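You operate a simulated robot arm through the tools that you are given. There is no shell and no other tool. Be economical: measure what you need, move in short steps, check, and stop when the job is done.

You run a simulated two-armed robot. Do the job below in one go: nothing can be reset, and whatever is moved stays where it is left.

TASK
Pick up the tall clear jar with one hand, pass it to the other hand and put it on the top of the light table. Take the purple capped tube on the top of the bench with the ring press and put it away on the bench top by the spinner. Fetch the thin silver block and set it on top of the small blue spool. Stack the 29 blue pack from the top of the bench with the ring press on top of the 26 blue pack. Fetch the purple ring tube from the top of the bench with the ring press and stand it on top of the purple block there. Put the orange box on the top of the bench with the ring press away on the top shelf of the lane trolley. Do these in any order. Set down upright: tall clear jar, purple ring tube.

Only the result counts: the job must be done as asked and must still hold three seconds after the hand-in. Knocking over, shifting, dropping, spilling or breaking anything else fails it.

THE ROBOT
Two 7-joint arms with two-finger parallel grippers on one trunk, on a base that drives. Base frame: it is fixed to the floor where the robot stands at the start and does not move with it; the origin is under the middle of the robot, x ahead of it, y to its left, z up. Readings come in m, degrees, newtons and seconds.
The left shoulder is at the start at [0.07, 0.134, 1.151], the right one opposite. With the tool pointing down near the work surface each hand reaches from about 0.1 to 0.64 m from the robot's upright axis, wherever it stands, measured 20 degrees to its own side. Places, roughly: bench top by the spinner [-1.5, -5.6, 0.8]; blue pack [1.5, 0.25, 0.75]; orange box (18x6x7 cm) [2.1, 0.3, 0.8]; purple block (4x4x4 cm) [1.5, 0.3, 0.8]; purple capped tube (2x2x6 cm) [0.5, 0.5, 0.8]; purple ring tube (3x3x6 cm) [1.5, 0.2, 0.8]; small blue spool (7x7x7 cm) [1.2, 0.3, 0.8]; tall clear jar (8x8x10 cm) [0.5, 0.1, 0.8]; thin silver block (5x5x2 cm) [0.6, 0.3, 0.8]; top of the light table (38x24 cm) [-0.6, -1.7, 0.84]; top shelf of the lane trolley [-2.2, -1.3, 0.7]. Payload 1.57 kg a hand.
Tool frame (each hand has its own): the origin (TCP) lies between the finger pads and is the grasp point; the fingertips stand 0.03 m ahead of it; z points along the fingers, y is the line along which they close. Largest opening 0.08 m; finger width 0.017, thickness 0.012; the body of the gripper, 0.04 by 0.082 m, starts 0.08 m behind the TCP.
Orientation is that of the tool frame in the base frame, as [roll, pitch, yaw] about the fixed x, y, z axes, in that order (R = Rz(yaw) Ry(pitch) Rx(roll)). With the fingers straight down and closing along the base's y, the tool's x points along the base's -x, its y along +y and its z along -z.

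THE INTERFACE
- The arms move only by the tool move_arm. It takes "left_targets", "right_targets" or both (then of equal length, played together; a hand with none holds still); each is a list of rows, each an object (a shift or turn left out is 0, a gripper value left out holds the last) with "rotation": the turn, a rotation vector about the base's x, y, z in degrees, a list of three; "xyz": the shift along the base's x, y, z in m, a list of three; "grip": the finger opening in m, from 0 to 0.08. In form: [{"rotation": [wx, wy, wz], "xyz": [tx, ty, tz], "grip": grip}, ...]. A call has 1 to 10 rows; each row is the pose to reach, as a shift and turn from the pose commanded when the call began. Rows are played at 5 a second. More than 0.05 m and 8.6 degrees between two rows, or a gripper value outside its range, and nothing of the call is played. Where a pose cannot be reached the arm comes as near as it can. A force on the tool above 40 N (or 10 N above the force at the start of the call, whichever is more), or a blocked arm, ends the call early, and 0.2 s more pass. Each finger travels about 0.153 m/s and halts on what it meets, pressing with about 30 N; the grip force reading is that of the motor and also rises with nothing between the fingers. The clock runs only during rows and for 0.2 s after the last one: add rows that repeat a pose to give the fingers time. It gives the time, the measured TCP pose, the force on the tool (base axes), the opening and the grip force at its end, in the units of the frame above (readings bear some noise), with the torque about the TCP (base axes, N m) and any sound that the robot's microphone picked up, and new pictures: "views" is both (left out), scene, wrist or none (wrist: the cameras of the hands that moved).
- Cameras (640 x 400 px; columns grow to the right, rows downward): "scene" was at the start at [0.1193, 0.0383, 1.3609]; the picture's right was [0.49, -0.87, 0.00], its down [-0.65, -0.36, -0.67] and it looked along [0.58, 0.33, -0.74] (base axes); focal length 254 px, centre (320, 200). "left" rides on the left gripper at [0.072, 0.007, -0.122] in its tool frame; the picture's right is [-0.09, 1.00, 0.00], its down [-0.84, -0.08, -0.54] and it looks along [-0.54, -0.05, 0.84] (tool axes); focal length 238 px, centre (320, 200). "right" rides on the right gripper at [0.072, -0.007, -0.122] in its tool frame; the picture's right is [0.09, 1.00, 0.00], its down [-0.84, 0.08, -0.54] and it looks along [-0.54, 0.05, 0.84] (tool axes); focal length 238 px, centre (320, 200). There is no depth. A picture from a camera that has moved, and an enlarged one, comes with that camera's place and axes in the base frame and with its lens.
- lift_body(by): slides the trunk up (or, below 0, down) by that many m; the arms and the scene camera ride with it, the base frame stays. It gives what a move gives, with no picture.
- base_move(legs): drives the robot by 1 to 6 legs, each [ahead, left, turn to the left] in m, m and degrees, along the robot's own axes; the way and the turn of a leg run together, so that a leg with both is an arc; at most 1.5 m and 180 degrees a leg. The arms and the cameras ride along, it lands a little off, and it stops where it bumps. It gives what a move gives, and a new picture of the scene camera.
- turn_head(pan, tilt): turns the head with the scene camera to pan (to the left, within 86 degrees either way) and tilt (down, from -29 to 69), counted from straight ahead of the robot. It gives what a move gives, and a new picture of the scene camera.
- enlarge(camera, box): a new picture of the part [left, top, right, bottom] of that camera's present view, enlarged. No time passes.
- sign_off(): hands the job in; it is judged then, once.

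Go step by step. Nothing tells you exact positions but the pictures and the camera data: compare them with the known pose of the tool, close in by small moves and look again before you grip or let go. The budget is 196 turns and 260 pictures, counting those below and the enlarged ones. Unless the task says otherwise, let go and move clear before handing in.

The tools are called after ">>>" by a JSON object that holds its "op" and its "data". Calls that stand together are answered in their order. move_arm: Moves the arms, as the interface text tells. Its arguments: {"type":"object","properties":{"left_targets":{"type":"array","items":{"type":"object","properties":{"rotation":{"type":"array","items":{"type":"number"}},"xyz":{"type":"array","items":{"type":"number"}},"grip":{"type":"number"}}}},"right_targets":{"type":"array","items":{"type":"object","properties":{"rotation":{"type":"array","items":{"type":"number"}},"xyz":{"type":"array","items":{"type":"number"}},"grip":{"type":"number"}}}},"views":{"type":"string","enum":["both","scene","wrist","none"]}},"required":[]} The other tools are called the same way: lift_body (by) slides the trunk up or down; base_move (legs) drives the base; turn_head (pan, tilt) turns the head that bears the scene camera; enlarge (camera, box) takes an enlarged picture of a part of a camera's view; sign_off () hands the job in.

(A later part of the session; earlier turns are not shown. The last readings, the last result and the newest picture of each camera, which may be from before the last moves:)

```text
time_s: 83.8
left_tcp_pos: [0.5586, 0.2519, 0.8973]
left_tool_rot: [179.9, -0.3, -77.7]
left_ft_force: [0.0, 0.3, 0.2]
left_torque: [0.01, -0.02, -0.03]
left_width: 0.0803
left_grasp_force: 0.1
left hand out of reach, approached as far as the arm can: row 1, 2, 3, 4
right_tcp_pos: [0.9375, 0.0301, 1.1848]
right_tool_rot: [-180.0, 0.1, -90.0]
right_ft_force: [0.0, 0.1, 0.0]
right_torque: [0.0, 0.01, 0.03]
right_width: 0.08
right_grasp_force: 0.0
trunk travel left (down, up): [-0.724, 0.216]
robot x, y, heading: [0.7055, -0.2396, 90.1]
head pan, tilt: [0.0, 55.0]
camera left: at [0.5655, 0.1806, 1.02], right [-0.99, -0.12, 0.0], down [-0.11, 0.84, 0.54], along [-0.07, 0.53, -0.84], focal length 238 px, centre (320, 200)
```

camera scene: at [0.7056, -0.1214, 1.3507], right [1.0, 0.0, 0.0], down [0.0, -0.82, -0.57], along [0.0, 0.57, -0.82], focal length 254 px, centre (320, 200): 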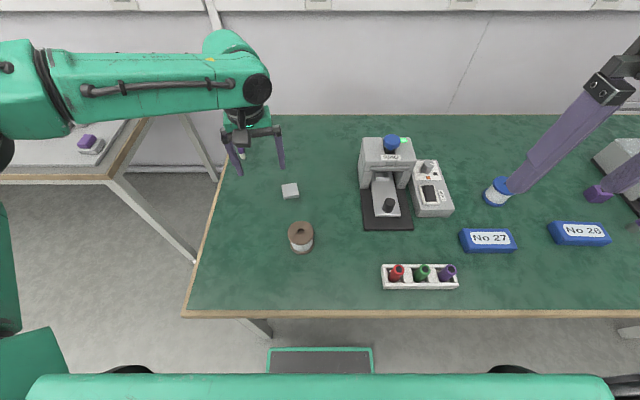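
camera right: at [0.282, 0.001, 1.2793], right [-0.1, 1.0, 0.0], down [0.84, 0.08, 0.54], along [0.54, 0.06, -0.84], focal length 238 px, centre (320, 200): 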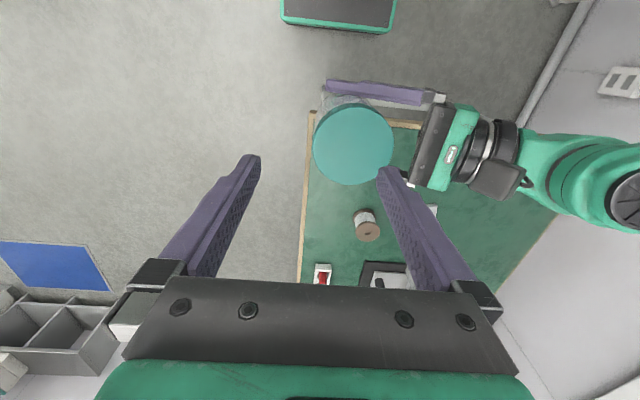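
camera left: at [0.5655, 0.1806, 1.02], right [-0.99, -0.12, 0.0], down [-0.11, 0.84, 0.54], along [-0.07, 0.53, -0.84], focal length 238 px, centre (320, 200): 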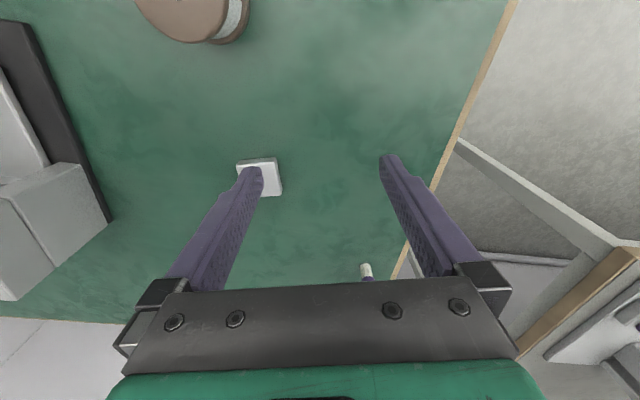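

The left arm is at a joint limit with this wrist yaw. I'll try turning the wrist a quarter turn (block is square) to free it.

>>> {"op": "move_arm", "data": {"left_targets": [{"xyz": [0.0, 0.0, 0.01], "rotation": [0, 0, -8.5]}, {"xyz": [0.0, 0.0, 0.02], "rotation": [0, 0, -17]}, {"xyz": [0.0, 0.0, 0.03], "rotation": [0, 0, -25.5]}, {"xyz": [0.0, 0.0, 0.04], "rotation": [0, 0, -34]}, {"xyz": [0.0, 0.0, 0.04], "rotation": [0, 0, -42.5]}, {"xyz": [0.01, 0.01, 0.04], "rotation": [0, 0, -51]}, {"xyz": [0.02, 0.02, 0.04], "rotation": [0, 0, -59.5]}, {"xyz": [0.03, 0.03, 0.04], "rotation": [0, 0, -68]}, {"xyz": [0.04, 0.045, 0.03], "rotation": [0, 0, -76.5]}, {"xyz": [0.06, 0.069, 0.02], "rotation": [0, 0, -85]}], "views": "both"}}

```text
time_s: 86.0
left_tcp_pos: [0.5687, 0.2604, 0.939]
left_tool_rot: [179.8, -0.4, -162.8]
left_ft_force: [0.8, -0.6, 0.6]
left_torque: [-0.03, -0.03, -0.02]
left_width: 0.0802
left_grasp_force: 0.0
left hand out of reach, approached as far as the arm can: row 7, 8, 9, 10
right_tcp_pos: [0.9378, 0.0293, 1.1852]
right_tool_rot: [-180.0, 0.1, -90.0]
right_ft_force: [-0.5, -0.3, 0.0]
right_torque: [-0.01, 0.01, -0.02]
right_width: 0.0797
right_grasp_force: 0.0
trunk travel left (down, up): [-0.724, 0.216]
robot x, y, heading: [0.7028, -0.2402, 90.1]
head pan, tilt: [0.0, 55.0]
camera scene: at [0.7051, -0.1206, 1.3507], right [1.0, 0.0, 0.0], down [0.0, -0.82, -0.57], along [0.0, 0.57, -0.82], focal length 254 px, centre (320, 200)
camera left: at [0.4982, 0.2452, 1.0613], right [-0.21, 0.98, 0.0], down [0.82, 0.17, 0.54], along [0.53, 0.11, -0.84], focal length 238 px, centre (320, 200)
```

scene: 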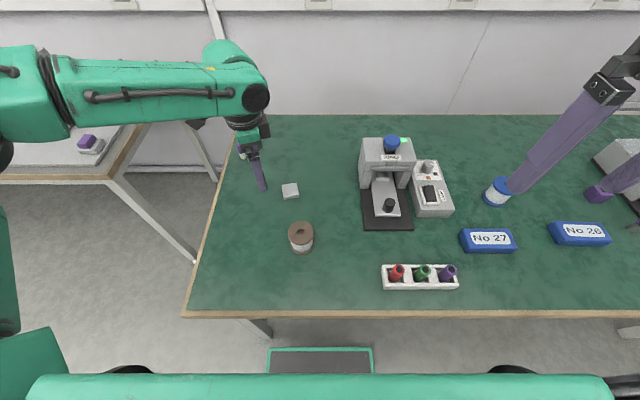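
left: 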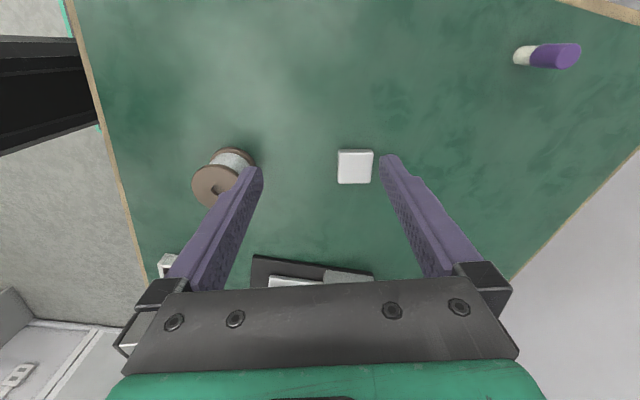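

>>> {"op": "base_move", "data": {"legs": [[0.06, -0.05, 0]]}}

>>> {"op": "move_arm", "data": {"left_targets": [{"rotation": [0, 0, -2.5]}, {"rotation": [0, 0, -4.6]}], "views": "wrist"}}

>>> {"op": "enlarge", "data": {"camera": "left", "box": [240, 90, 400, 190]}}

```text
time_s: 87.0
left_tcp_pos: [0.6174, 0.3186, 0.9392]
left_tool_rot: [179.9, -0.2, -162.6]
left_ft_force: [-1.1, 0.0, 0.9]
left_torque: [0.01, 0.0, 0.0]
left_width: 0.08
left_grasp_force: 0.1
right_tcp_pos: [0.986, 0.0868, 1.1868]
right_tool_rot: [-179.9, 0.2, -90.1]
right_ft_force: [0.3, 0.7, -0.5]
right_torque: [0.04, -0.05, 0.01]
right_width: 0.08
right_grasp_force: 0.0
trunk travel left (down, up): [-0.724, 0.216]
robot x, y, heading: [0.7524, -0.1861, 89.9]
head pan, tilt: [0.0, 55.0]
camera scene: at [0.7537, -0.0628, 1.3509], right [1.0, 0.0, 0.0], down [0.0, -0.82, -0.57], along [0.0, 0.57, -0.82], focal length 254 px, centre (320, 200)
```

scene: 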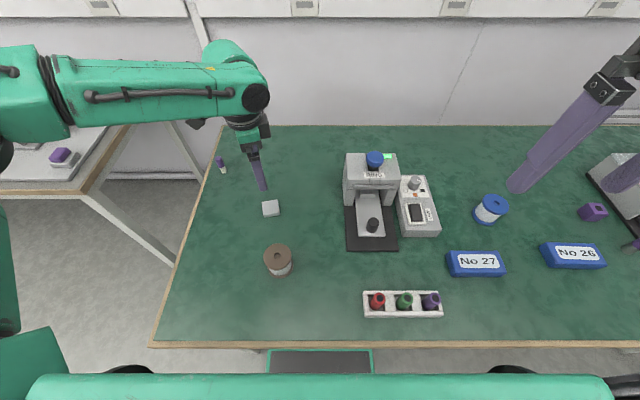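

```text
time_s: 87.7
left_tcp_pos: [0.6197, 0.3202, 0.9392]
left_tool_rot: [179.9, -0.3, -167.2]
left_ft_force: [-0.4, -0.1, 0.2]
left_torque: [0.01, 0.02, 0.02]
left_width: 0.0802
left_grasp_force: 0.1
right_tcp_pos: [0.9872, 0.0882, 1.1843]
right_tool_rot: [-179.9, 0.1, -90.1]
right_ft_force: [0.2, -0.1, -0.6]
right_torque: [-0.01, 0.02, 0.03]
right_width: 0.0798
right_grasp_force: 0.0
trunk travel left (down, up): [-0.724, 0.216]
robot x, y, heading: [0.7545, -0.1818, 90.1]
head pan, tilt: [0.0, 55.0]
camera left: at [0.5479, 0.3106, 1.0615], right [-0.13, 0.99, 0.0], down [0.84, 0.11, 0.54], along [0.53, 0.07, -0.84], focal length 238 px, centre (320, 200)
```

left: 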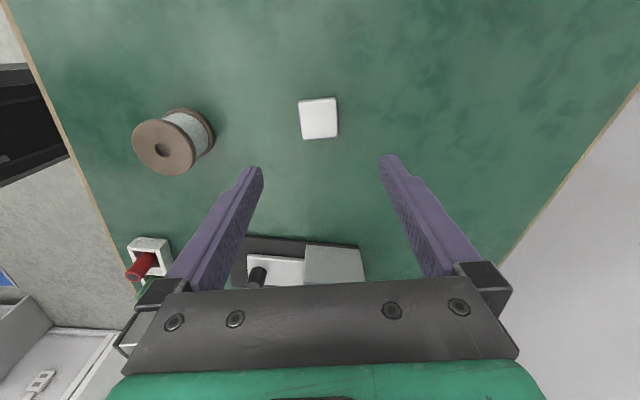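

```text
4.00 times, centred on (320, 140) of left
camera zoom: at [0.5479, 0.3106, 1.0615], right [-0.13, 0.99, 0.0], down [0.84, 0.11, 0.54], along [0.53, 0.07, -0.84], focal length 953 px, centre (320, 440)
```

zoom: 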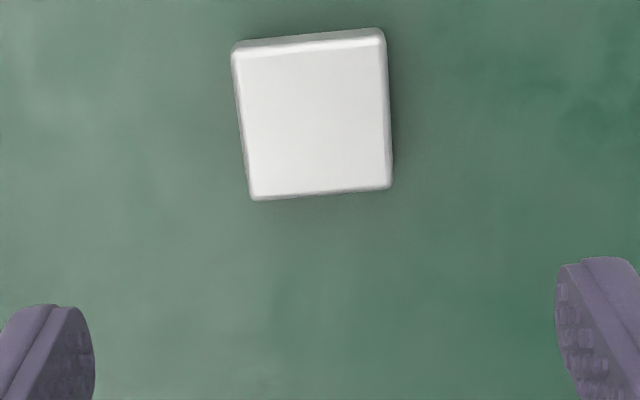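

Aligned over the block. Lower with trunk.

>>> {"op": "lift_body", "data": {"by": -0.12}}

>>> {"op": "enlarge", "data": {"camera": "left", "box": [160, 60, 480, 260]}}

```text
time_s: 89.2
left_tcp_pos: [0.6198, 0.3207, 0.8183]
left_tool_rot: [179.9, -0.3, -167.2]
left_ft_force: [-0.9, 0.8, -0.1]
left_torque: [0.0, 0.04, 0.03]
left_width: 0.0801
left_grasp_force: 0.1
right_tcp_pos: [0.9879, 0.0894, 1.0649]
right_tool_rot: [-180.0, 0.2, -90.2]
right_ft_force: [0.0, -0.1, -0.1]
right_torque: [-0.02, 0.0, 0.02]
right_width: 0.0799
right_grasp_force: 0.1
trunk travel left (down, up): [-0.604, 0.336]
robot x, y, heading: [0.7537, -0.1854, 89.8]
head pan, tilt: [0.0, 55.0]
```

```text
2.00 times, centred on (320, 160) of left
camera zoom: at [0.5481, 0.3106, 0.9415], right [-0.13, 0.99, 0.0], down [0.84, 0.11, 0.54], along [0.53, 0.07, -0.84], focal length 477 px, centre (320, 280)
```

zoom: 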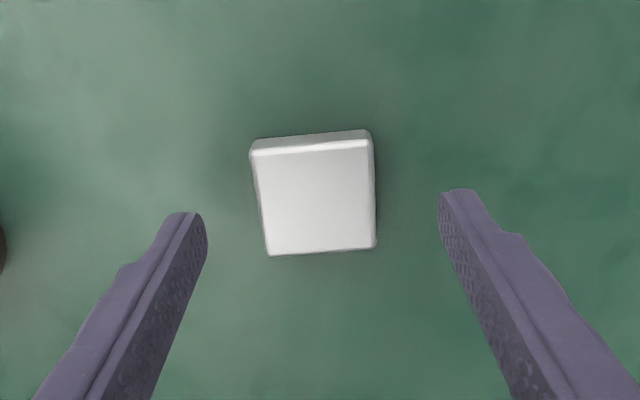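

>>> {"op": "lift_body", "data": {"by": -0.032}}

>>> {"op": "move_arm", "data": {"left_targets": [{"grip": 0.03}, {"grip": 0.03}, {"grip": 0.03}], "views": "wrist"}}

```text
time_s: 89.9
left_tcp_pos: [0.6197, 0.3196, 0.7917]
left_tool_rot: [179.7, -0.2, -167.1]
left_ft_force: [-3.0, -0.4, 20.3]
left_torque: [-0.99, -0.26, -0.11]
left_width: 0.0791
left_grasp_force: 0.1
right_tcp_pos: [0.9879, 0.0875, 1.0344]
right_tool_rot: [179.9, 0.2, -90.1]
right_ft_force: [-0.4, -0.1, 0.4]
right_torque: [-0.04, 0.01, 0.02]
right_width: 0.0802
right_grasp_force: 0.0
trunk travel left (down, up): [-0.572, 0.368]
robot x, y, heading: [0.7588, -0.182, 90.2]
head pan, tilt: [0.0, 55.0]
```

```text
time_s: 90.7
left_tcp_pos: [0.6201, 0.319, 0.7907]
left_tool_rot: [179.8, -0.2, -167.2]
left_ft_force: [-1.2, -8.3, 23.6]
left_torque: [-0.83, -0.24, -0.15]
left_width: 0.0444
left_grasp_force: 29.5
right_tcp_pos: [0.9882, 0.0846, 1.0336]
right_tool_rot: [180.0, 0.2, -90.1]
right_ft_force: [-0.1, -0.5, 0.1]
right_torque: [0.01, 0.03, -0.02]
right_width: 0.08
right_grasp_force: 0.0
trunk travel left (down, up): [-0.572, 0.368]
robot x, y, heading: [0.755, -0.1844, 90.0]
head pan, tilt: [0.0, 55.0]
camera left: at [0.5487, 0.3068, 0.9123], right [-0.13, 0.99, 0.01], down [0.84, 0.11, 0.54], along [0.53, 0.07, -0.84], focal length 238 px, centre (320, 200)
```

left: 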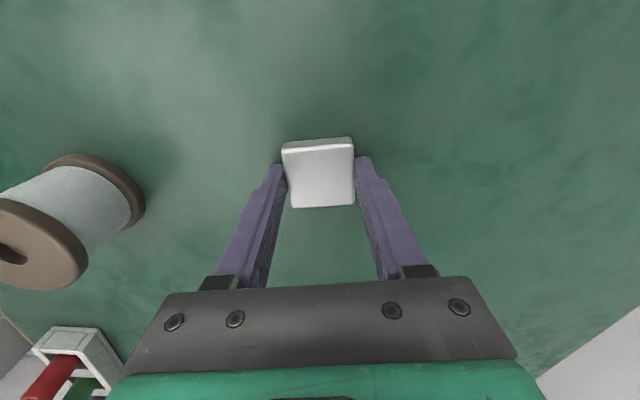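

Block gripped (table top is ~0.76). Lift, back off, drive right to the blue spool.

>>> {"op": "lift_body", "data": {"by": 0.15}}

>>> {"op": "base_move", "data": {"legs": [[-0.33, 0, 0], [0, -0.55, 0]]}}

>>> {"op": "enlarge", "data": {"camera": "scene", "box": [240, 80, 560, 280]}}

```text
time_s: 92.5
left_tcp_pos: [0.6194, 0.3202, 0.9366]
left_tool_rot: [-179.9, -0.3, -167.2]
left_ft_force: [0.8, -1.0, -1.9]
left_torque: [0.0, 0.02, 0.01]
left_width: 0.0442
left_grasp_force: 30.5
right_tcp_pos: [0.9878, 0.0898, 1.1841]
right_tool_rot: [-180.0, 0.0, -90.1]
right_ft_force: [-0.3, 0.3, 0.6]
right_torque: [0.0, -0.02, 0.0]
right_width: 0.08
right_grasp_force: 0.0
trunk travel left (down, up): [-0.722, 0.218]
robot x, y, heading: [0.7523, -0.1836, 89.8]
head pan, tilt: [0.0, 55.0]
```

```text
time_s: 97.4
left_tcp_pos: [1.1669, -0.0124, 0.9371]
left_tool_rot: [-179.9, -0.2, -166.8]
left_ft_force: [0.5, -0.4, -1.9]
left_torque: [-0.02, -0.02, 0.01]
left_width: 0.0441
left_grasp_force: 30.2
right_tcp_pos: [1.5375, -0.2409, 1.1825]
right_tool_rot: [-179.8, 0.1, -89.5]
right_ft_force: [-0.1, 0.0, -0.6]
right_torque: [0.01, 0.02, -0.04]
right_width: 0.08
right_grasp_force: 0.1
trunk travel left (down, up): [-0.722, 0.218]
robot x, y, heading: [1.3074, -0.5143, 90.3]
head pan, tilt: [0.0, 55.0]
camera scene: at [1.306, -0.3918, 1.3486], right [1.0, 0.01, 0.0], down [0.01, -0.82, -0.57], along [0.0, 0.57, -0.82], focal length 254 px, centre (320, 200)
```

scene: 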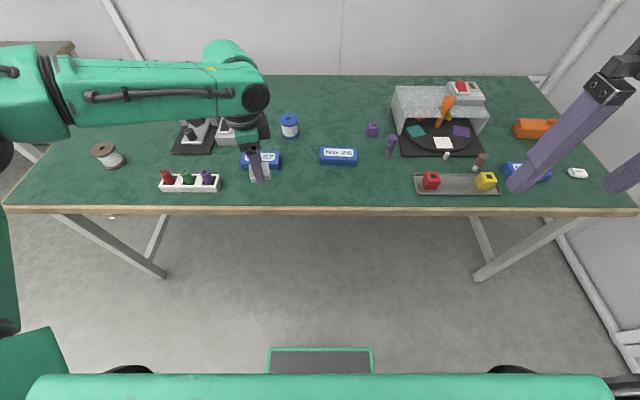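

```text
2.00 times, centred on (400, 180) of scene
camera zoom: at [1.306, -0.3918, 1.3486], right [1.0, 0.01, 0.0], down [0.01, -0.82, -0.57], along [0.0, 0.57, -0.82], focal length 508 px, centre (160, 240)
```

zoom: 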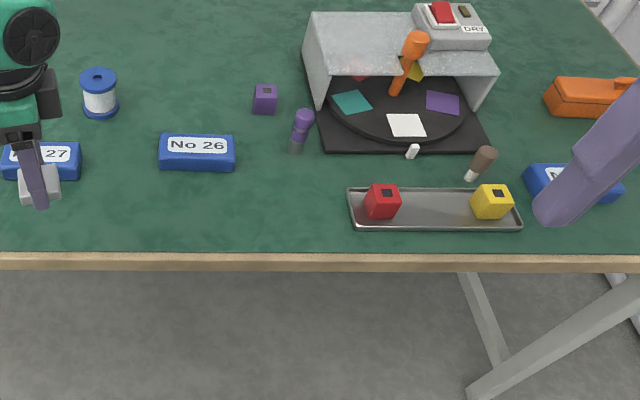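

>>> {"op": "base_move", "data": {"legs": [[0.3, -0.037, -0.3]]}}

>>> {"op": "enlarge", "data": {"camera": "left", "box": [160, 60, 480, 260]}}

```text
time_s: 99.5
left_tcp_pos: [1.2022, 0.2909, 0.9365]
left_tool_rot: [179.9, -0.3, -166.8]
left_ft_force: [0.1, -0.5, -0.8]
left_torque: [0.02, -0.06, -0.01]
left_width: 0.0443
left_grasp_force: 29.9
right_tcp_pos: [1.5722, 0.061, 1.1833]
right_tool_rot: [180.0, 0.1, -89.7]
right_ft_force: [-0.1, 0.4, 0.6]
right_torque: [0.01, 0.01, -0.01]
right_width: 0.08
right_grasp_force: 0.1
trunk travel left (down, up): [-0.722, 0.218]
robot x, y, heading: [1.3425, -0.209, 90.2]
head pan, tilt: [0.0, 55.0]
camera scene: at [1.3413, -0.0896, 1.3488], right [1.0, 0.01, 0.0], down [0.0, -0.82, -0.57], along [0.0, 0.57, -0.82], focal length 254 px, centre (320, 200)
```

scene: 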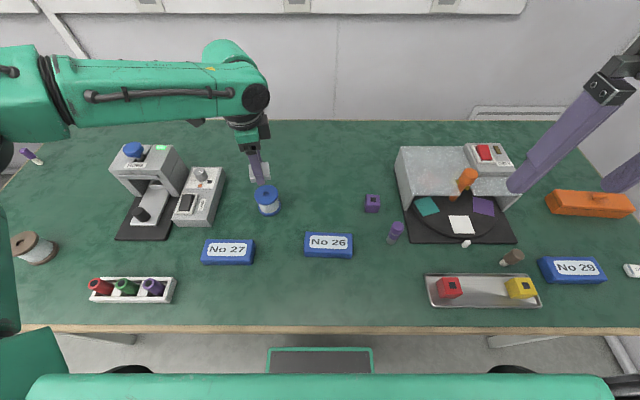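

```text
2.00 times, centred on (320, 160) of left
camera zoom: at [1.1314, 0.2807, 1.0598], right [-0.14, 0.99, 0.0], down [0.83, 0.11, 0.54], along [0.53, 0.07, -0.84], focal length 477 px, centre (320, 280)
```

zoom: 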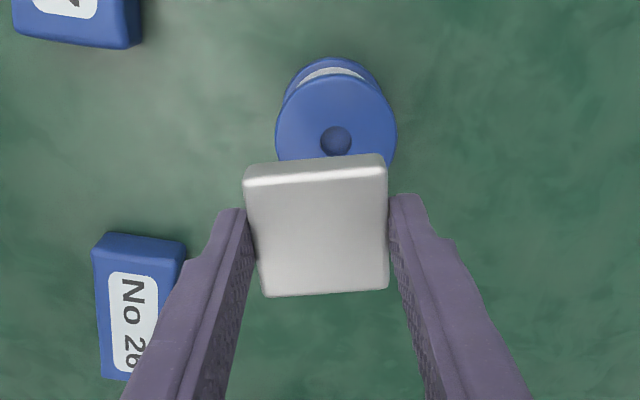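

>>> {"op": "move_arm", "data": {"left_targets": [{"xyz": [0, 0.005, 0]}, {"xyz": [0, 0.009, 0]}], "views": "none"}}

>>> {"op": "enlarge", "data": {"camera": "left", "box": [160, 60, 480, 260]}}

```text
time_s: 100.1
left_tcp_pos: [1.1988, 0.2958, 0.9404]
left_tool_rot: [179.8, -0.3, -166.8]
left_ft_force: [-0.5, 0.0, -0.2]
left_torque: [0.02, 0.01, -0.03]
left_width: 0.0444
left_grasp_force: 30.3
left hand out of reach, approached as far as the arm can: row 1, 2
right_tcp_pos: [1.5735, 0.0627, 1.184]
right_tool_rot: [180.0, 0.1, -89.7]
right_ft_force: [0.3, 0.7, 0.1]
right_torque: [0.0, -0.02, 0.01]
right_width: 0.0801
right_grasp_force: 0.1
trunk travel left (down, up): [-0.722, 0.218]
robot x, y, heading: [1.3413, -0.2052, 90.3]
head pan, tilt: [0.0, 55.0]
```

```text
2.00 times, centred on (320, 160) of left
camera zoom: at [1.1277, 0.2853, 1.0609], right [-0.14, 0.99, 0.0], down [0.83, 0.12, 0.54], along [0.53, 0.07, -0.84], focal length 477 px, centre (320, 280)
```

zoom: 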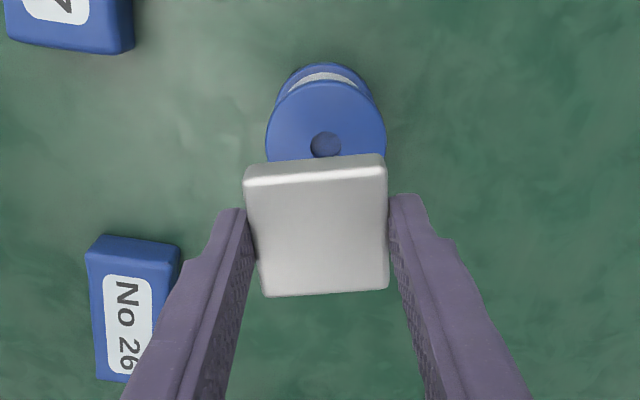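

>>> {"op": "lift_body", "data": {"by": -0.07}}

>>> {"op": "enlarge", "data": {"camera": "left", "box": [160, 60, 480, 260]}}

```text
time_s: 101.2
left_tcp_pos: [1.1994, 0.2953, 0.8683]
left_tool_rot: [179.9, -0.2, -166.8]
left_ft_force: [0.2, 0.6, -0.2]
left_torque: [0.01, -0.02, -0.01]
left_width: 0.0443
left_grasp_force: 29.7
right_tcp_pos: [1.5721, 0.0635, 1.1141]
right_tool_rot: [180.0, 0.0, -89.7]
right_ft_force: [0.0, -0.2, 0.9]
right_torque: [0.0, 0.01, -0.02]
right_width: 0.0799
right_grasp_force: 0.0
trunk travel left (down, up): [-0.652, 0.288]
robot x, y, heading: [1.3395, -0.2129, 90.3]
head pan, tilt: [0.0, 55.0]
```

```text
2.00 times, centred on (320, 160) of left
camera zoom: at [1.1278, 0.2852, 0.991], right [-0.14, 0.99, 0.0], down [0.83, 0.11, 0.54], along [0.53, 0.07, -0.84], focal length 477 px, centre (320, 280)
```

zoom: 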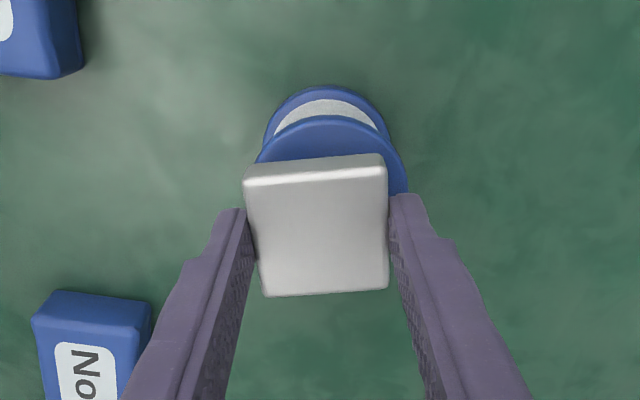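

>>> {"op": "lift_body", "data": {"by": -0.006}}

>>> {"op": "lift_body", "data": {"by": -0.004}}

```text
time_s: 101.7
left_tcp_pos: [1.1995, 0.2952, 0.8633]
left_tool_rot: [179.9, -0.2, -166.8]
left_ft_force: [-0.7, -0.9, -0.6]
left_torque: [0.03, 0.01, 0.04]
left_width: 0.0441
left_grasp_force: 29.8
right_tcp_pos: [1.5724, 0.0623, 1.1066]
right_tool_rot: [179.9, 0.2, -89.7]
right_ft_force: [0.1, -0.2, -0.3]
right_torque: [0.02, 0.01, -0.01]
right_width: 0.08
right_grasp_force: 0.0
trunk travel left (down, up): [-0.646, 0.294]
robot x, y, heading: [1.3375, -0.2108, 90.3]
head pan, tilt: [0.0, 55.0]
```

```text
time_s: 102.3
left_tcp_pos: [1.1993, 0.2947, 0.858]
left_tool_rot: [179.9, -0.2, -166.8]
left_ft_force: [0.1, 0.5, -1.2]
left_torque: [0.03, 0.04, 0.02]
left_width: 0.0444
left_grasp_force: 30.2
right_tcp_pos: [1.573, 0.0634, 1.1036]
right_tool_rot: [-179.9, 0.1, -89.6]
right_ft_force: [0.3, -0.5, 0.2]
right_torque: [0.02, 0.02, 0.02]
right_width: 0.0799
right_grasp_force: 0.0
trunk travel left (down, up): [-0.642, 0.298]
robot x, y, heading: [1.3377, -0.2081, 90.2]
head pan, tilt: [0.0, 55.0]
```

>>> {"op": "lift_body", "data": {"by": -0.004}}

>>> {"op": "lift_body", "data": {"by": -0.004}}

>>> {"op": "enlarge", "data": {"camera": "left", "box": [160, 60, 480, 260]}}

```text
time_s: 102.8
left_tcp_pos: [1.1994, 0.2962, 0.8533]
left_tool_rot: [179.9, -0.1, -166.8]
left_ft_force: [-1.1, 0.8, -0.5]
left_torque: [0.0, -0.03, 0.04]
left_width: 0.0441
left_grasp_force: 30.0
right_tcp_pos: [1.573, 0.0631, 1.1007]
right_tool_rot: [-180.0, 0.2, -89.7]
right_ft_force: [0.5, -0.2, -1.2]
right_torque: [0.01, 0.02, -0.01]
right_width: 0.0802
right_grasp_force: 0.1
trunk travel left (down, up): [-0.638, 0.302]
robot x, y, heading: [1.3403, -0.2068, 90.6]
head pan, tilt: [0.0, 55.0]
```

```text
time_s: 103.3
left_tcp_pos: [1.1995, 0.2961, 0.8518]
left_tool_rot: [179.8, -0.2, -166.9]
left_ft_force: [-0.8, -0.6, 7.8]
left_torque: [-0.17, 0.0, -0.03]
left_width: 0.0442
left_grasp_force: 29.6
right_tcp_pos: [1.5714, 0.0617, 1.095]
right_tool_rot: [-180.0, 0.0, -89.6]
right_ft_force: [0.4, 0.1, -0.9]
right_torque: [0.01, -0.03, 0.02]
right_width: 0.0799
right_grasp_force: 0.1
trunk travel left (down, up): [-0.634, 0.306]
robot x, y, heading: [1.3389, -0.2139, 90.2]
head pan, tilt: [0.0, 55.0]
```

```text
2.00 times, centred on (320, 160) of left
camera zoom: at [1.1279, 0.2847, 0.9742], right [-0.14, 0.99, 0.0], down [0.83, 0.11, 0.54], along [0.53, 0.08, -0.84], focal length 477 px, centre (320, 280)
```

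zoom: 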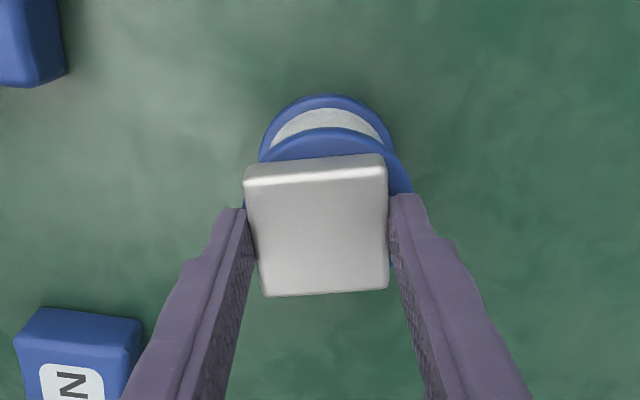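

Contact with the spool. Release and rise.

>>> {"op": "move_arm", "data": {"left_targets": [{"grip": 0.055}, {"grip": 0.08}, {"grip": 0.08}], "views": "none"}}

>>> {"op": "lift_body", "data": {"by": 0.1}}

>>> {"op": "enlarge", "data": {"camera": "left", "box": [160, 0, 480, 200]}}

```text
time_s: 104.1
left_tcp_pos: [1.1991, 0.2956, 0.8506]
left_tool_rot: [179.9, -0.3, -166.9]
left_ft_force: [-0.4, -0.1, -0.4]
left_torque: [0.01, -0.04, -0.02]
left_width: 0.0799
left_grasp_force: 0.2
right_tcp_pos: [1.5737, 0.0625, 1.0952]
right_tool_rot: [180.0, 0.1, -89.8]
right_ft_force: [0.6, 0.1, 0.7]
right_torque: [-0.01, 0.03, -0.02]
right_width: 0.0802
right_grasp_force: 0.0
trunk travel left (down, up): [-0.634, 0.306]
robot x, y, heading: [1.3398, -0.2083, 90.4]
head pan, tilt: [0.0, 55.0]
```

```text
time_s: 105.5
left_tcp_pos: [1.1977, 0.2963, 0.9508]
left_tool_rot: [179.9, -0.2, -166.8]
left_ft_force: [0.2, 0.3, -0.1]
left_torque: [0.01, 0.03, -0.03]
left_width: 0.0802
left_grasp_force: 0.0
right_tcp_pos: [1.5735, 0.0633, 1.1956]
right_tool_rot: [180.0, 0.1, -89.7]
right_ft_force: [0.3, 0.8, -0.8]
right_torque: [-0.01, -0.03, -0.01]
right_width: 0.0803
right_grasp_force: 0.1
trunk travel left (down, up): [-0.734, 0.206]
robot x, y, heading: [1.34, -0.2078, 90.7]
head pan, tilt: [0.0, 55.0]
```

```text
2.00 times, centred on (320, 100) of left
camera zoom: at [1.1278, 0.2853, 1.0729], right [-0.14, 0.99, 0.0], down [0.83, 0.12, 0.54], along [0.53, 0.07, -0.84], focal length 477 px, centre (320, 400)
```

zoom: 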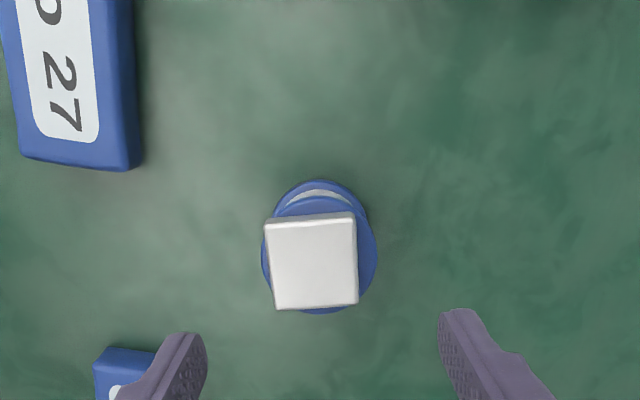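

Silver block sits on the spool. Next: ring tube with the right hand; hover over it.

>>> {"op": "move_arm", "data": {"right_targets": [{"xyz": [-0.007, 0.019, -0.03], "grip": 0.06}, {"xyz": [-0.014, 0.038, -0.06]}, {"xyz": [-0.021, 0.057, -0.09]}, {"xyz": [-0.028, 0.076, -0.12]}, {"xyz": [-0.035, 0.095, -0.155]}, {"xyz": [-0.042, 0.114, -0.19]}, {"xyz": [-0.05, 0.133, -0.225]}], "views": "both"}}

>>> {"op": "enlarge", "data": {"camera": "right", "box": [220, 60, 420, 185]}}

```text
time_s: 107.1
left_tcp_pos: [1.1987, 0.2968, 0.9507]
left_tool_rot: [-180.0, -0.2, -166.8]
left_ft_force: [0.5, 0.5, 0.1]
left_torque: [0.02, 0.0, 0.02]
left_width: 0.0801
left_grasp_force: 0.0
right_tcp_pos: [1.5214, 0.1968, 0.9685]
right_tool_rot: [180.0, 0.0, -89.7]
right_ft_force: [-0.4, 0.5, 0.1]
right_torque: [0.0, 0.01, -0.02]
right_width: 0.0601
right_grasp_force: 0.0
trunk travel left (down, up): [-0.734, 0.206]
robot x, y, heading: [1.3429, -0.2088, 90.1]
head pan, tilt: [0.0, 55.0]
camera scene: at [1.3413, -0.0868, 1.3605], right [1.0, 0.01, 0.0], down [0.0, -0.82, -0.57], along [0.0, 0.57, -0.82], focal length 254 px, centre (320, 200)
camera right: at [1.5306, 0.1265, 1.0907], right [-1.0, -0.1, 0.0], down [-0.08, 0.84, 0.54], along [-0.05, 0.54, -0.84], focal length 238 px, centre (320, 200)
```

scene: 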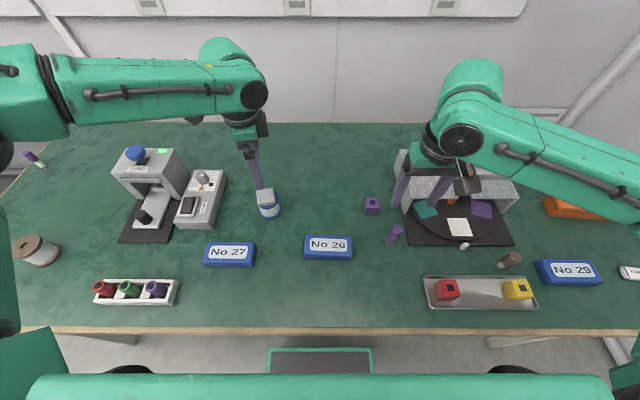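
right: 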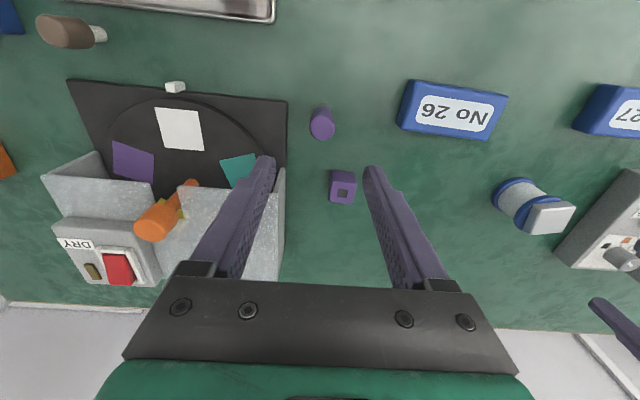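

```text
3.20 times, centred on (320, 122) of right
camera zoom: at [1.5306, 0.1265, 1.0907], right [-1.0, -0.1, 0.0], down [-0.08, 0.84, 0.54], along [-0.05, 0.54, -0.84], focal length 763 px, centre (320, 448)
```

zoom: 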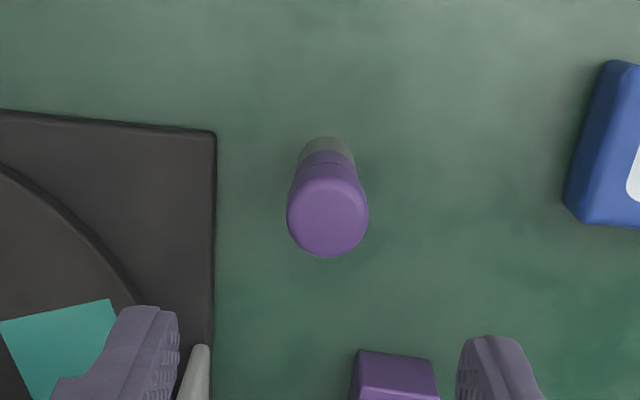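

>>> {"op": "move_arm", "data": {"right_targets": [{"xyz": [0, 0.005, -0.03], "grip": 0.045}, {"xyz": [0, 0.005, -0.06]}, {"xyz": [0, 0.005, -0.09]}], "views": "wrist"}}

>>> {"op": "enlarge", "data": {"camera": "right", "box": [220, 80, 420, 205]}}

```text
time_s: 107.9
left_tcp_pos: [1.1998, 0.2948, 0.9501]
left_tool_rot: [179.8, -0.3, -166.8]
left_ft_force: [-0.6, -0.2, 0.4]
left_torque: [0.01, 0.04, 0.03]
left_width: 0.0801
left_grasp_force: 0.1
right_tcp_pos: [1.5231, 0.2014, 0.8792]
right_tool_rot: [179.9, 0.1, -89.7]
right_ft_force: [0.0, 0.5, -0.7]
right_torque: [0.01, -0.01, 0.03]
right_width: 0.045
right_grasp_force: 0.0
trunk travel left (down, up): [-0.734, 0.206]
robot x, y, heading: [1.3417, -0.2133, 90.2]
head pan, tilt: [0.0, 55.0]
camera right: at [1.5302, 0.1301, 1.002], right [-1.0, -0.1, 0.0], down [-0.08, 0.83, 0.54], along [-0.05, 0.54, -0.84], focal length 238 px, centre (320, 200)
```

right: 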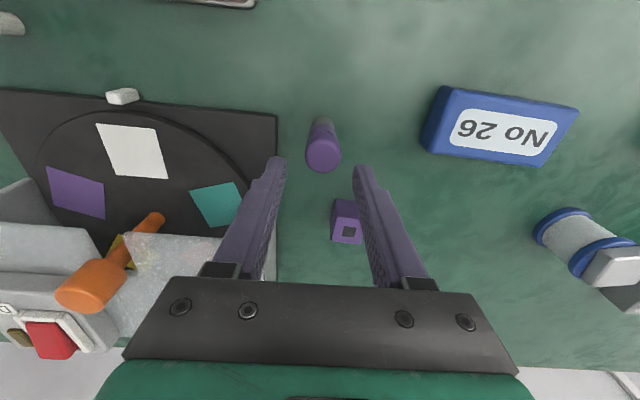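

```text
3.20 times, centred on (320, 142) of right
camera zoom: at [1.5302, 0.1301, 1.002], right [-1.0, -0.1, 0.0], down [-0.08, 0.83, 0.54], along [-0.05, 0.54, -0.84], focal length 763 px, centre (320, 384)
```

zoom: 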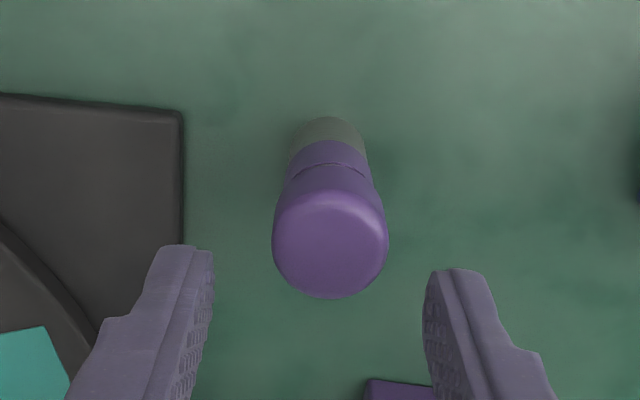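

>>> {"op": "move_arm", "data": {"right_targets": [{"xyz": [-0.001, 0.002, -0.03]}, {"xyz": [-0.001, 0.002, -0.06]}, {"xyz": [-0.001, 0.003, -0.08]}], "views": "wrist"}}

```text
time_s: 108.7
left_tcp_pos: [1.1994, 0.2957, 0.9508]
left_tool_rot: [179.9, -0.2, -166.8]
left_ft_force: [-0.6, 0.7, -0.2]
left_torque: [-0.01, 0.02, -0.02]
left_width: 0.0801
left_grasp_force: 0.1
right_tcp_pos: [1.5216, 0.203, 0.8]
right_tool_rot: [-180.0, 0.1, -89.7]
right_ft_force: [-0.4, 0.4, 0.3]
right_torque: [-0.04, 0.01, -0.02]
right_width: 0.0449
right_grasp_force: 0.1
trunk travel left (down, up): [-0.734, 0.206]
robot x, y, heading: [1.3417, -0.2129, 90.2]
head pan, tilt: [0.0, 55.0]
camera right: at [1.5298, 0.1329, 0.9223], right [-1.0, -0.1, 0.0], down [-0.08, 0.84, 0.54], along [-0.05, 0.54, -0.84], focal length 238 px, centre (320, 200)
```

right: 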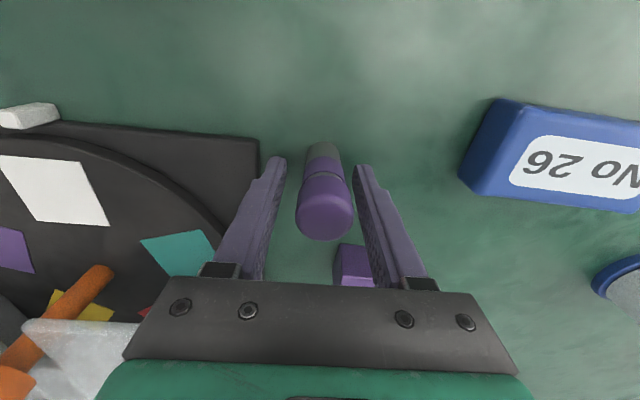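

>>> {"op": "move_arm", "data": {"right_targets": [{"grip": 0.01}, {"grip": 0.01}, {"grip": 0.01}, {"xyz": [0, 0, 0.03]}, {"xyz": [0, 0, 0.07]}, {"xyz": [0, 0, 0.1]}], "views": "wrist"}}

>>> {"op": "enlarge", "data": {"camera": "right", "box": [220, 120, 420, 245]}}

```text
time_s: 110.1
left_tcp_pos: [1.1993, 0.2958, 0.9509]
left_tool_rot: [179.9, -0.3, -166.8]
left_ft_force: [-0.1, 0.2, 0.2]
left_torque: [0.03, 0.0, 0.03]
left_width: 0.0801
left_grasp_force: 0.1
right_tcp_pos: [1.5212, 0.2027, 0.901]
right_tool_rot: [-179.9, 0.0, -89.8]
right_ft_force: [-0.3, -0.2, -0.8]
right_torque: [-0.01, 0.01, 0.04]
right_width: 0.026
right_grasp_force: 29.9
trunk travel left (down, up): [-0.734, 0.206]
robot x, y, heading: [1.3451, -0.2108, 90.3]
head pan, tilt: [0.0, 55.0]
camera right: at [1.5287, 0.133, 1.023], right [-1.0, -0.1, 0.0], down [-0.08, 0.84, 0.54], along [-0.05, 0.54, -0.84], focal length 238 px, centre (320, 200)
```

right: 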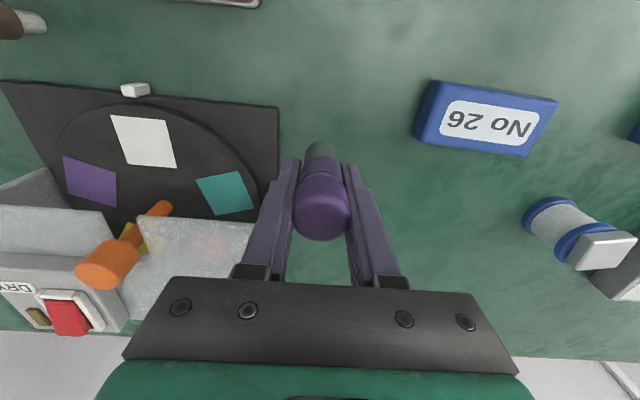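

```text
3.20 times, centred on (320, 182) of right
camera zoom: at [1.5287, 0.133, 1.023], right [-1.0, -0.1, 0.0], down [-0.08, 0.84, 0.54], along [-0.05, 0.54, -0.84], focal length 763 px, centre (320, 256)
```

zoom: 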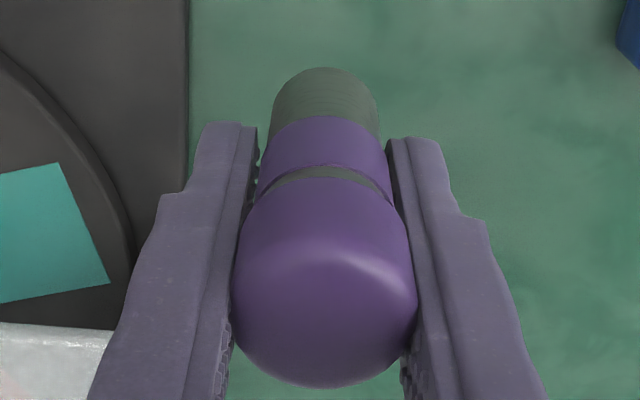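

>>> {"op": "enlarge", "data": {"camera": "scene", "box": [330, 170, 430, 232]}}

```text
6.40 times, centred on (380, 201) of scene
camera zoom: at [1.3412, -0.0883, 1.3606], right [1.0, 0.01, 0.0], down [0.0, -0.82, -0.57], along [0.0, 0.57, -0.82], focal length 1626 px, centre (-64, 194)
```

zoom: 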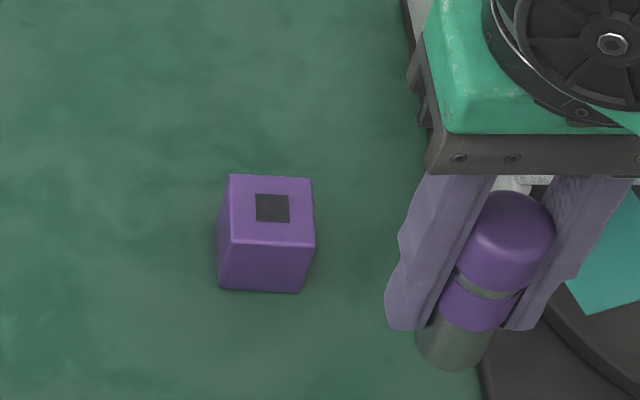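

>>> {"op": "move_arm", "data": {"right_targets": [{"xyz": [-0.01, 0.022, 0.037]}, {"xyz": [-0.02, 0.044, 0.074]}, {"xyz": [-0.03, 0.066, 0.11]}, {"xyz": [-0.039, 0.088, 0.13]}], "views": "wrist"}}

>>> {"op": "enlarge", "data": {"camera": "right", "box": [240, 70, 400, 170]}}

```text
time_s: 111.1
left_tcp_pos: [1.199, 0.2963, 0.9504]
left_tool_rot: [-179.9, -0.2, -166.8]
left_ft_force: [-0.5, 0.7, 0.2]
left_torque: [0.01, -0.03, 0.0]
left_width: 0.0799
left_grasp_force: 0.1
right_tcp_pos: [1.4813, 0.2943, 1.03]
right_tool_rot: [-179.9, 0.0, -89.6]
right_ft_force: [-0.1, 0.1, -1.0]
right_torque: [0.0, -0.01, -0.01]
right_width: 0.026
right_grasp_force: 29.8
trunk travel left (down, up): [-0.734, 0.206]
robot x, y, heading: [1.3425, -0.21, 90.3]
head pan, tilt: [0.0, 55.0]
camera right: at [1.4891, 0.2231, 1.1518], right [-1.0, -0.1, 0.0], down [-0.08, 0.84, 0.54], along [-0.05, 0.54, -0.84], focal length 238 px, centre (320, 200)
```

right: 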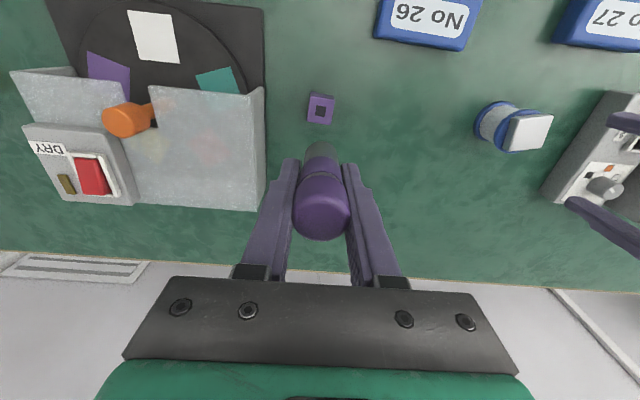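

```text
4.00 times, centred on (320, 120) of right
camera zoom: at [1.4891, 0.2231, 1.1518], right [-1.0, -0.1, 0.0], down [-0.08, 0.84, 0.54], along [-0.05, 0.54, -0.84], focal length 953 px, centre (320, 520)
```

zoom: 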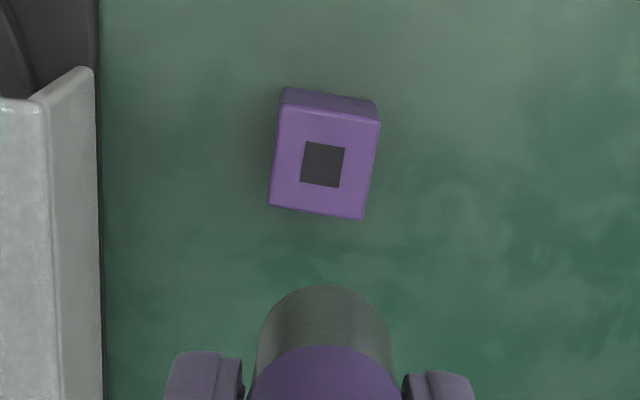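

>>> {"op": "move_arm", "data": {"right_targets": [{"xyz": [0, 0.007, -0.04]}, {"xyz": [0, 0.007, -0.08]}, {"xyz": [0, 0.007, -0.12]}, {"xyz": [0, 0.007, -0.16]}, {"xyz": [0, 0.007, -0.175]}], "views": "both"}}

>>> {"op": "enlarge", "data": {"camera": "scene", "box": [330, 170, 430, 232]}}

>>> {"op": "enlarge", "data": {"camera": "right", "box": [240, 70, 400, 170]}}

```text
time_s: 112.3
left_tcp_pos: [1.1994, 0.2947, 0.9505]
left_tool_rot: [180.0, -0.2, -166.9]
left_ft_force: [-0.5, 0.7, -0.1]
left_torque: [0.01, -0.03, -0.02]
left_width: 0.08
left_grasp_force: 0.2
right_tcp_pos: [1.4827, 0.3004, 0.8557]
right_tool_rot: [179.9, 0.1, -89.6]
right_ft_force: [0.4, -0.7, -0.3]
right_torque: [-0.01, 0.02, -0.02]
right_width: 0.0257
right_grasp_force: 29.7
trunk travel left (down, up): [-0.734, 0.206]
robot x, y, heading: [1.3449, -0.2124, 90.6]
head pan, tilt: [0.0, 55.0]
camera scene: at [1.3413, -0.0882, 1.3606], right [1.0, 0.01, 0.0], down [0.0, -0.82, -0.57], along [0.0, 0.57, -0.82], focal length 254 px, centre (320, 200)
camera right: at [1.4914, 0.2297, 0.9779], right [-1.0, -0.1, 0.0], down [-0.08, 0.84, 0.54], along [-0.05, 0.54, -0.84], focal length 238 px, centre (320, 200)
```

scene: 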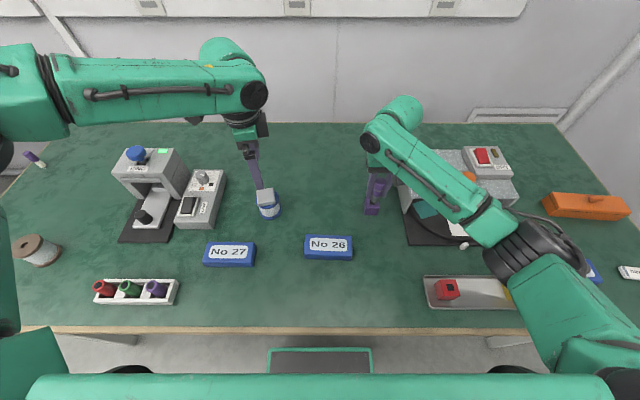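
right: 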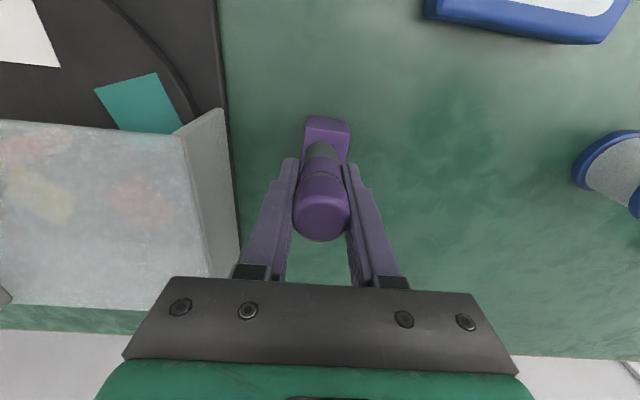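

```text
6.40 times, centred on (380, 201) of scene
camera zoom: at [1.3413, -0.0882, 1.3606], right [1.0, 0.01, 0.0], down [0.0, -0.82, -0.57], along [0.0, 0.57, -0.82], focal length 1626 px, centre (-64, 194)
```

zoom: 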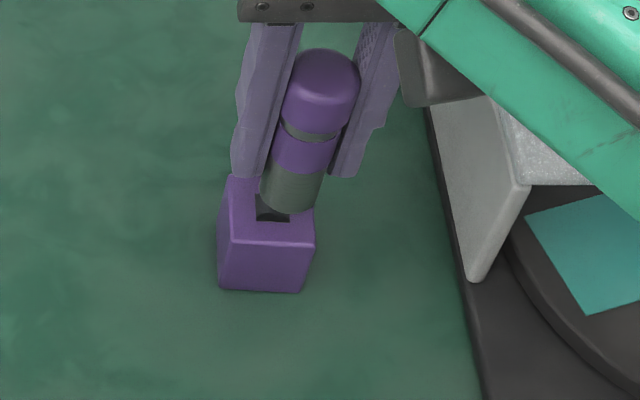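

```text
4.00 times, centred on (320, 120) of right
camera zoom: at [1.4914, 0.2297, 0.9779], right [-1.0, -0.1, 0.0], down [-0.08, 0.84, 0.54], along [-0.05, 0.54, -0.84], focal length 953 px, centre (320, 520)
```

zoom: 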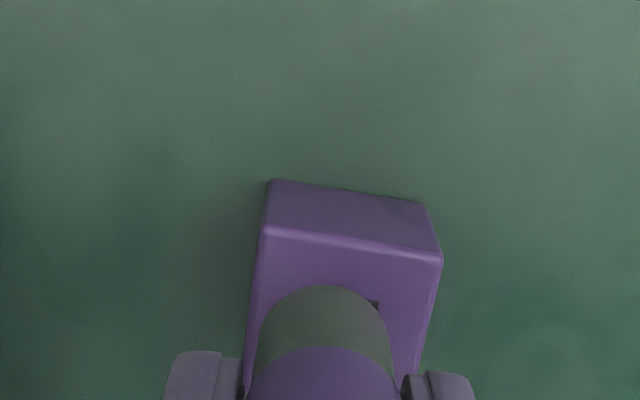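

>>> {"op": "move_arm", "data": {"right_targets": [{"xyz": [-0.0035, 0.0005, -0.005]}, {"xyz": [-0.0035, 0.0005, -0.01]}, {"xyz": [-0.0035, 0.0005, -0.014]}], "views": "none"}}

>>> {"op": "enlarge", "data": {"camera": "scene", "box": [330, 170, 430, 232]}}

```text
time_s: 113.1
left_tcp_pos: [1.2, 0.2956, 0.9506]
left_tool_rot: [179.9, -0.2, -166.8]
left_ft_force: [-0.5, 0.4, 1.1]
left_torque: [-0.03, 0.01, 0.02]
left_width: 0.08
left_grasp_force: 0.1
right_tcp_pos: [1.4798, 0.3009, 0.8428]
right_tool_rot: [-180.0, 0.2, -89.7]
right_ft_force: [-0.2, 0.9, -0.6]
right_torque: [-0.01, 0.0, 0.03]
right_width: 0.0259
right_grasp_force: 30.3
trunk travel left (down, up): [-0.734, 0.206]
robot x, y, heading: [1.3413, -0.2095, 90.4]
head pan, tilt: [0.0, 55.0]
```

```text
6.40 times, centred on (380, 201) of scene
camera zoom: at [1.3415, -0.0882, 1.3606], right [1.0, 0.01, 0.0], down [0.0, -0.82, -0.57], along [0.0, 0.57, -0.82], focal length 1626 px, centre (-64, 194)
```

zoom: 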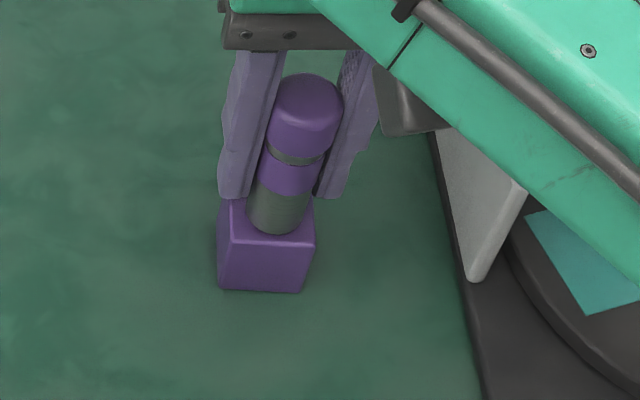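

>>> {"op": "move_arm", "data": {"right_targets": [{"xyz": [0, 0, -0.003]}, {"xyz": [0, 0, -0.005]}], "views": "none"}}

>>> {"op": "move_arm", "data": {"right_targets": [{"xyz": [0, 0, -0.002]}, {"xyz": [0, 0, -0.003]}], "views": "none"}}

```text
time_s: 113.7
left_tcp_pos: [1.1989, 0.295, 0.9524]
left_tool_rot: [179.8, -0.1, -166.8]
left_ft_force: [0.3, -0.3, 0.1]
left_torque: [0.05, 0.0, -0.03]
left_width: 0.0798
left_grasp_force: 0.1
right_tcp_pos: [1.4785, 0.2987, 0.8389]
right_tool_rot: [-180.0, 0.3, -89.7]
right_ft_force: [1.2, -0.1, 8.7]
right_torque: [-0.04, -0.06, -0.01]
right_width: 0.026
right_grasp_force: 30.2
trunk travel left (down, up): [-0.734, 0.206]
robot x, y, heading: [1.341, -0.2106, 90.1]
head pan, tilt: [0.0, 55.0]
```

```text
time_s: 114.3
left_tcp_pos: [1.198, 0.2932, 0.9543]
left_tool_rot: [179.7, 0.0, -166.8]
left_ft_force: [-0.5, 0.9, -0.3]
left_torque: [0.02, 0.0, 0.0]
left_width: 0.0799
left_grasp_force: 0.0
right_tcp_pos: [1.4793, 0.2982, 0.8368]
right_tool_rot: [180.0, 0.7, -89.7]
right_ft_force: [2.8, 5.9, 31.1]
right_torque: [0.03, -0.11, 0.02]
right_width: 0.0262
right_grasp_force: 30.5
trunk travel left (down, up): [-0.734, 0.206]
robot x, y, heading: [1.3409, -0.2083, 90.1]
head pan, tilt: [0.0, 55.0]
```

>>> {"op": "move_arm", "data": {"right_targets": [{"xyz": [0, 0, 0.003]}, {"xyz": [0, 0, 0.0035]}, {"xyz": [0, 0, 0.0035], "grip": 0.03}, {"xyz": [0, 0, 0.0035], "grip": 0.045}, {"xyz": [0, 0, 0.0035], "grip": 0.045}], "views": "none"}}

>>> {"op": "enlarge", "data": {"camera": "scene", "box": [330, 170, 430, 232]}}

```text
time_s: 115.5
left_tcp_pos: [1.1988, 0.295, 0.9513]
left_tool_rot: [179.9, -0.3, -166.8]
left_ft_force: [-0.1, -0.6, 0.8]
left_torque: [0.03, 0.02, 0.0]
left_width: 0.0801
left_grasp_force: 0.1
right_tcp_pos: [1.4797, 0.2982, 0.8346]
right_tool_rot: [179.9, 0.1, -89.6]
right_ft_force: [0.4, -0.8, -0.2]
right_torque: [0.04, -0.03, 0.0]
right_width: 0.0452
right_grasp_force: 0.1
trunk travel left (down, up): [-0.734, 0.206]
robot x, y, heading: [1.341, -0.2102, 90.2]
head pan, tilt: [0.0, 55.0]
```

```text
6.40 times, centred on (380, 201) of scene
camera zoom: at [1.3414, -0.0885, 1.3606], right [1.0, 0.01, 0.0], down [0.0, -0.82, -0.57], along [0.0, 0.57, -0.82], focal length 1626 px, centre (-64, 194)
```

zoom: 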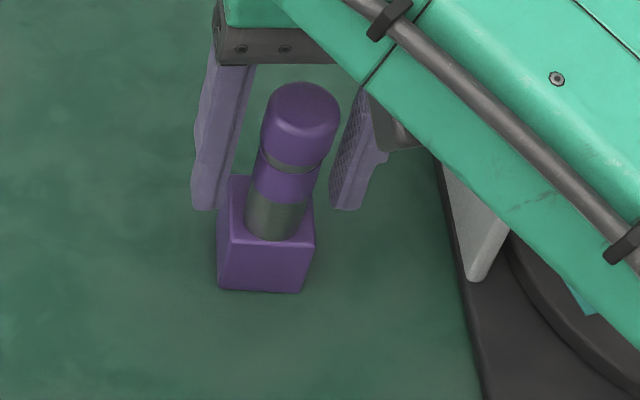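

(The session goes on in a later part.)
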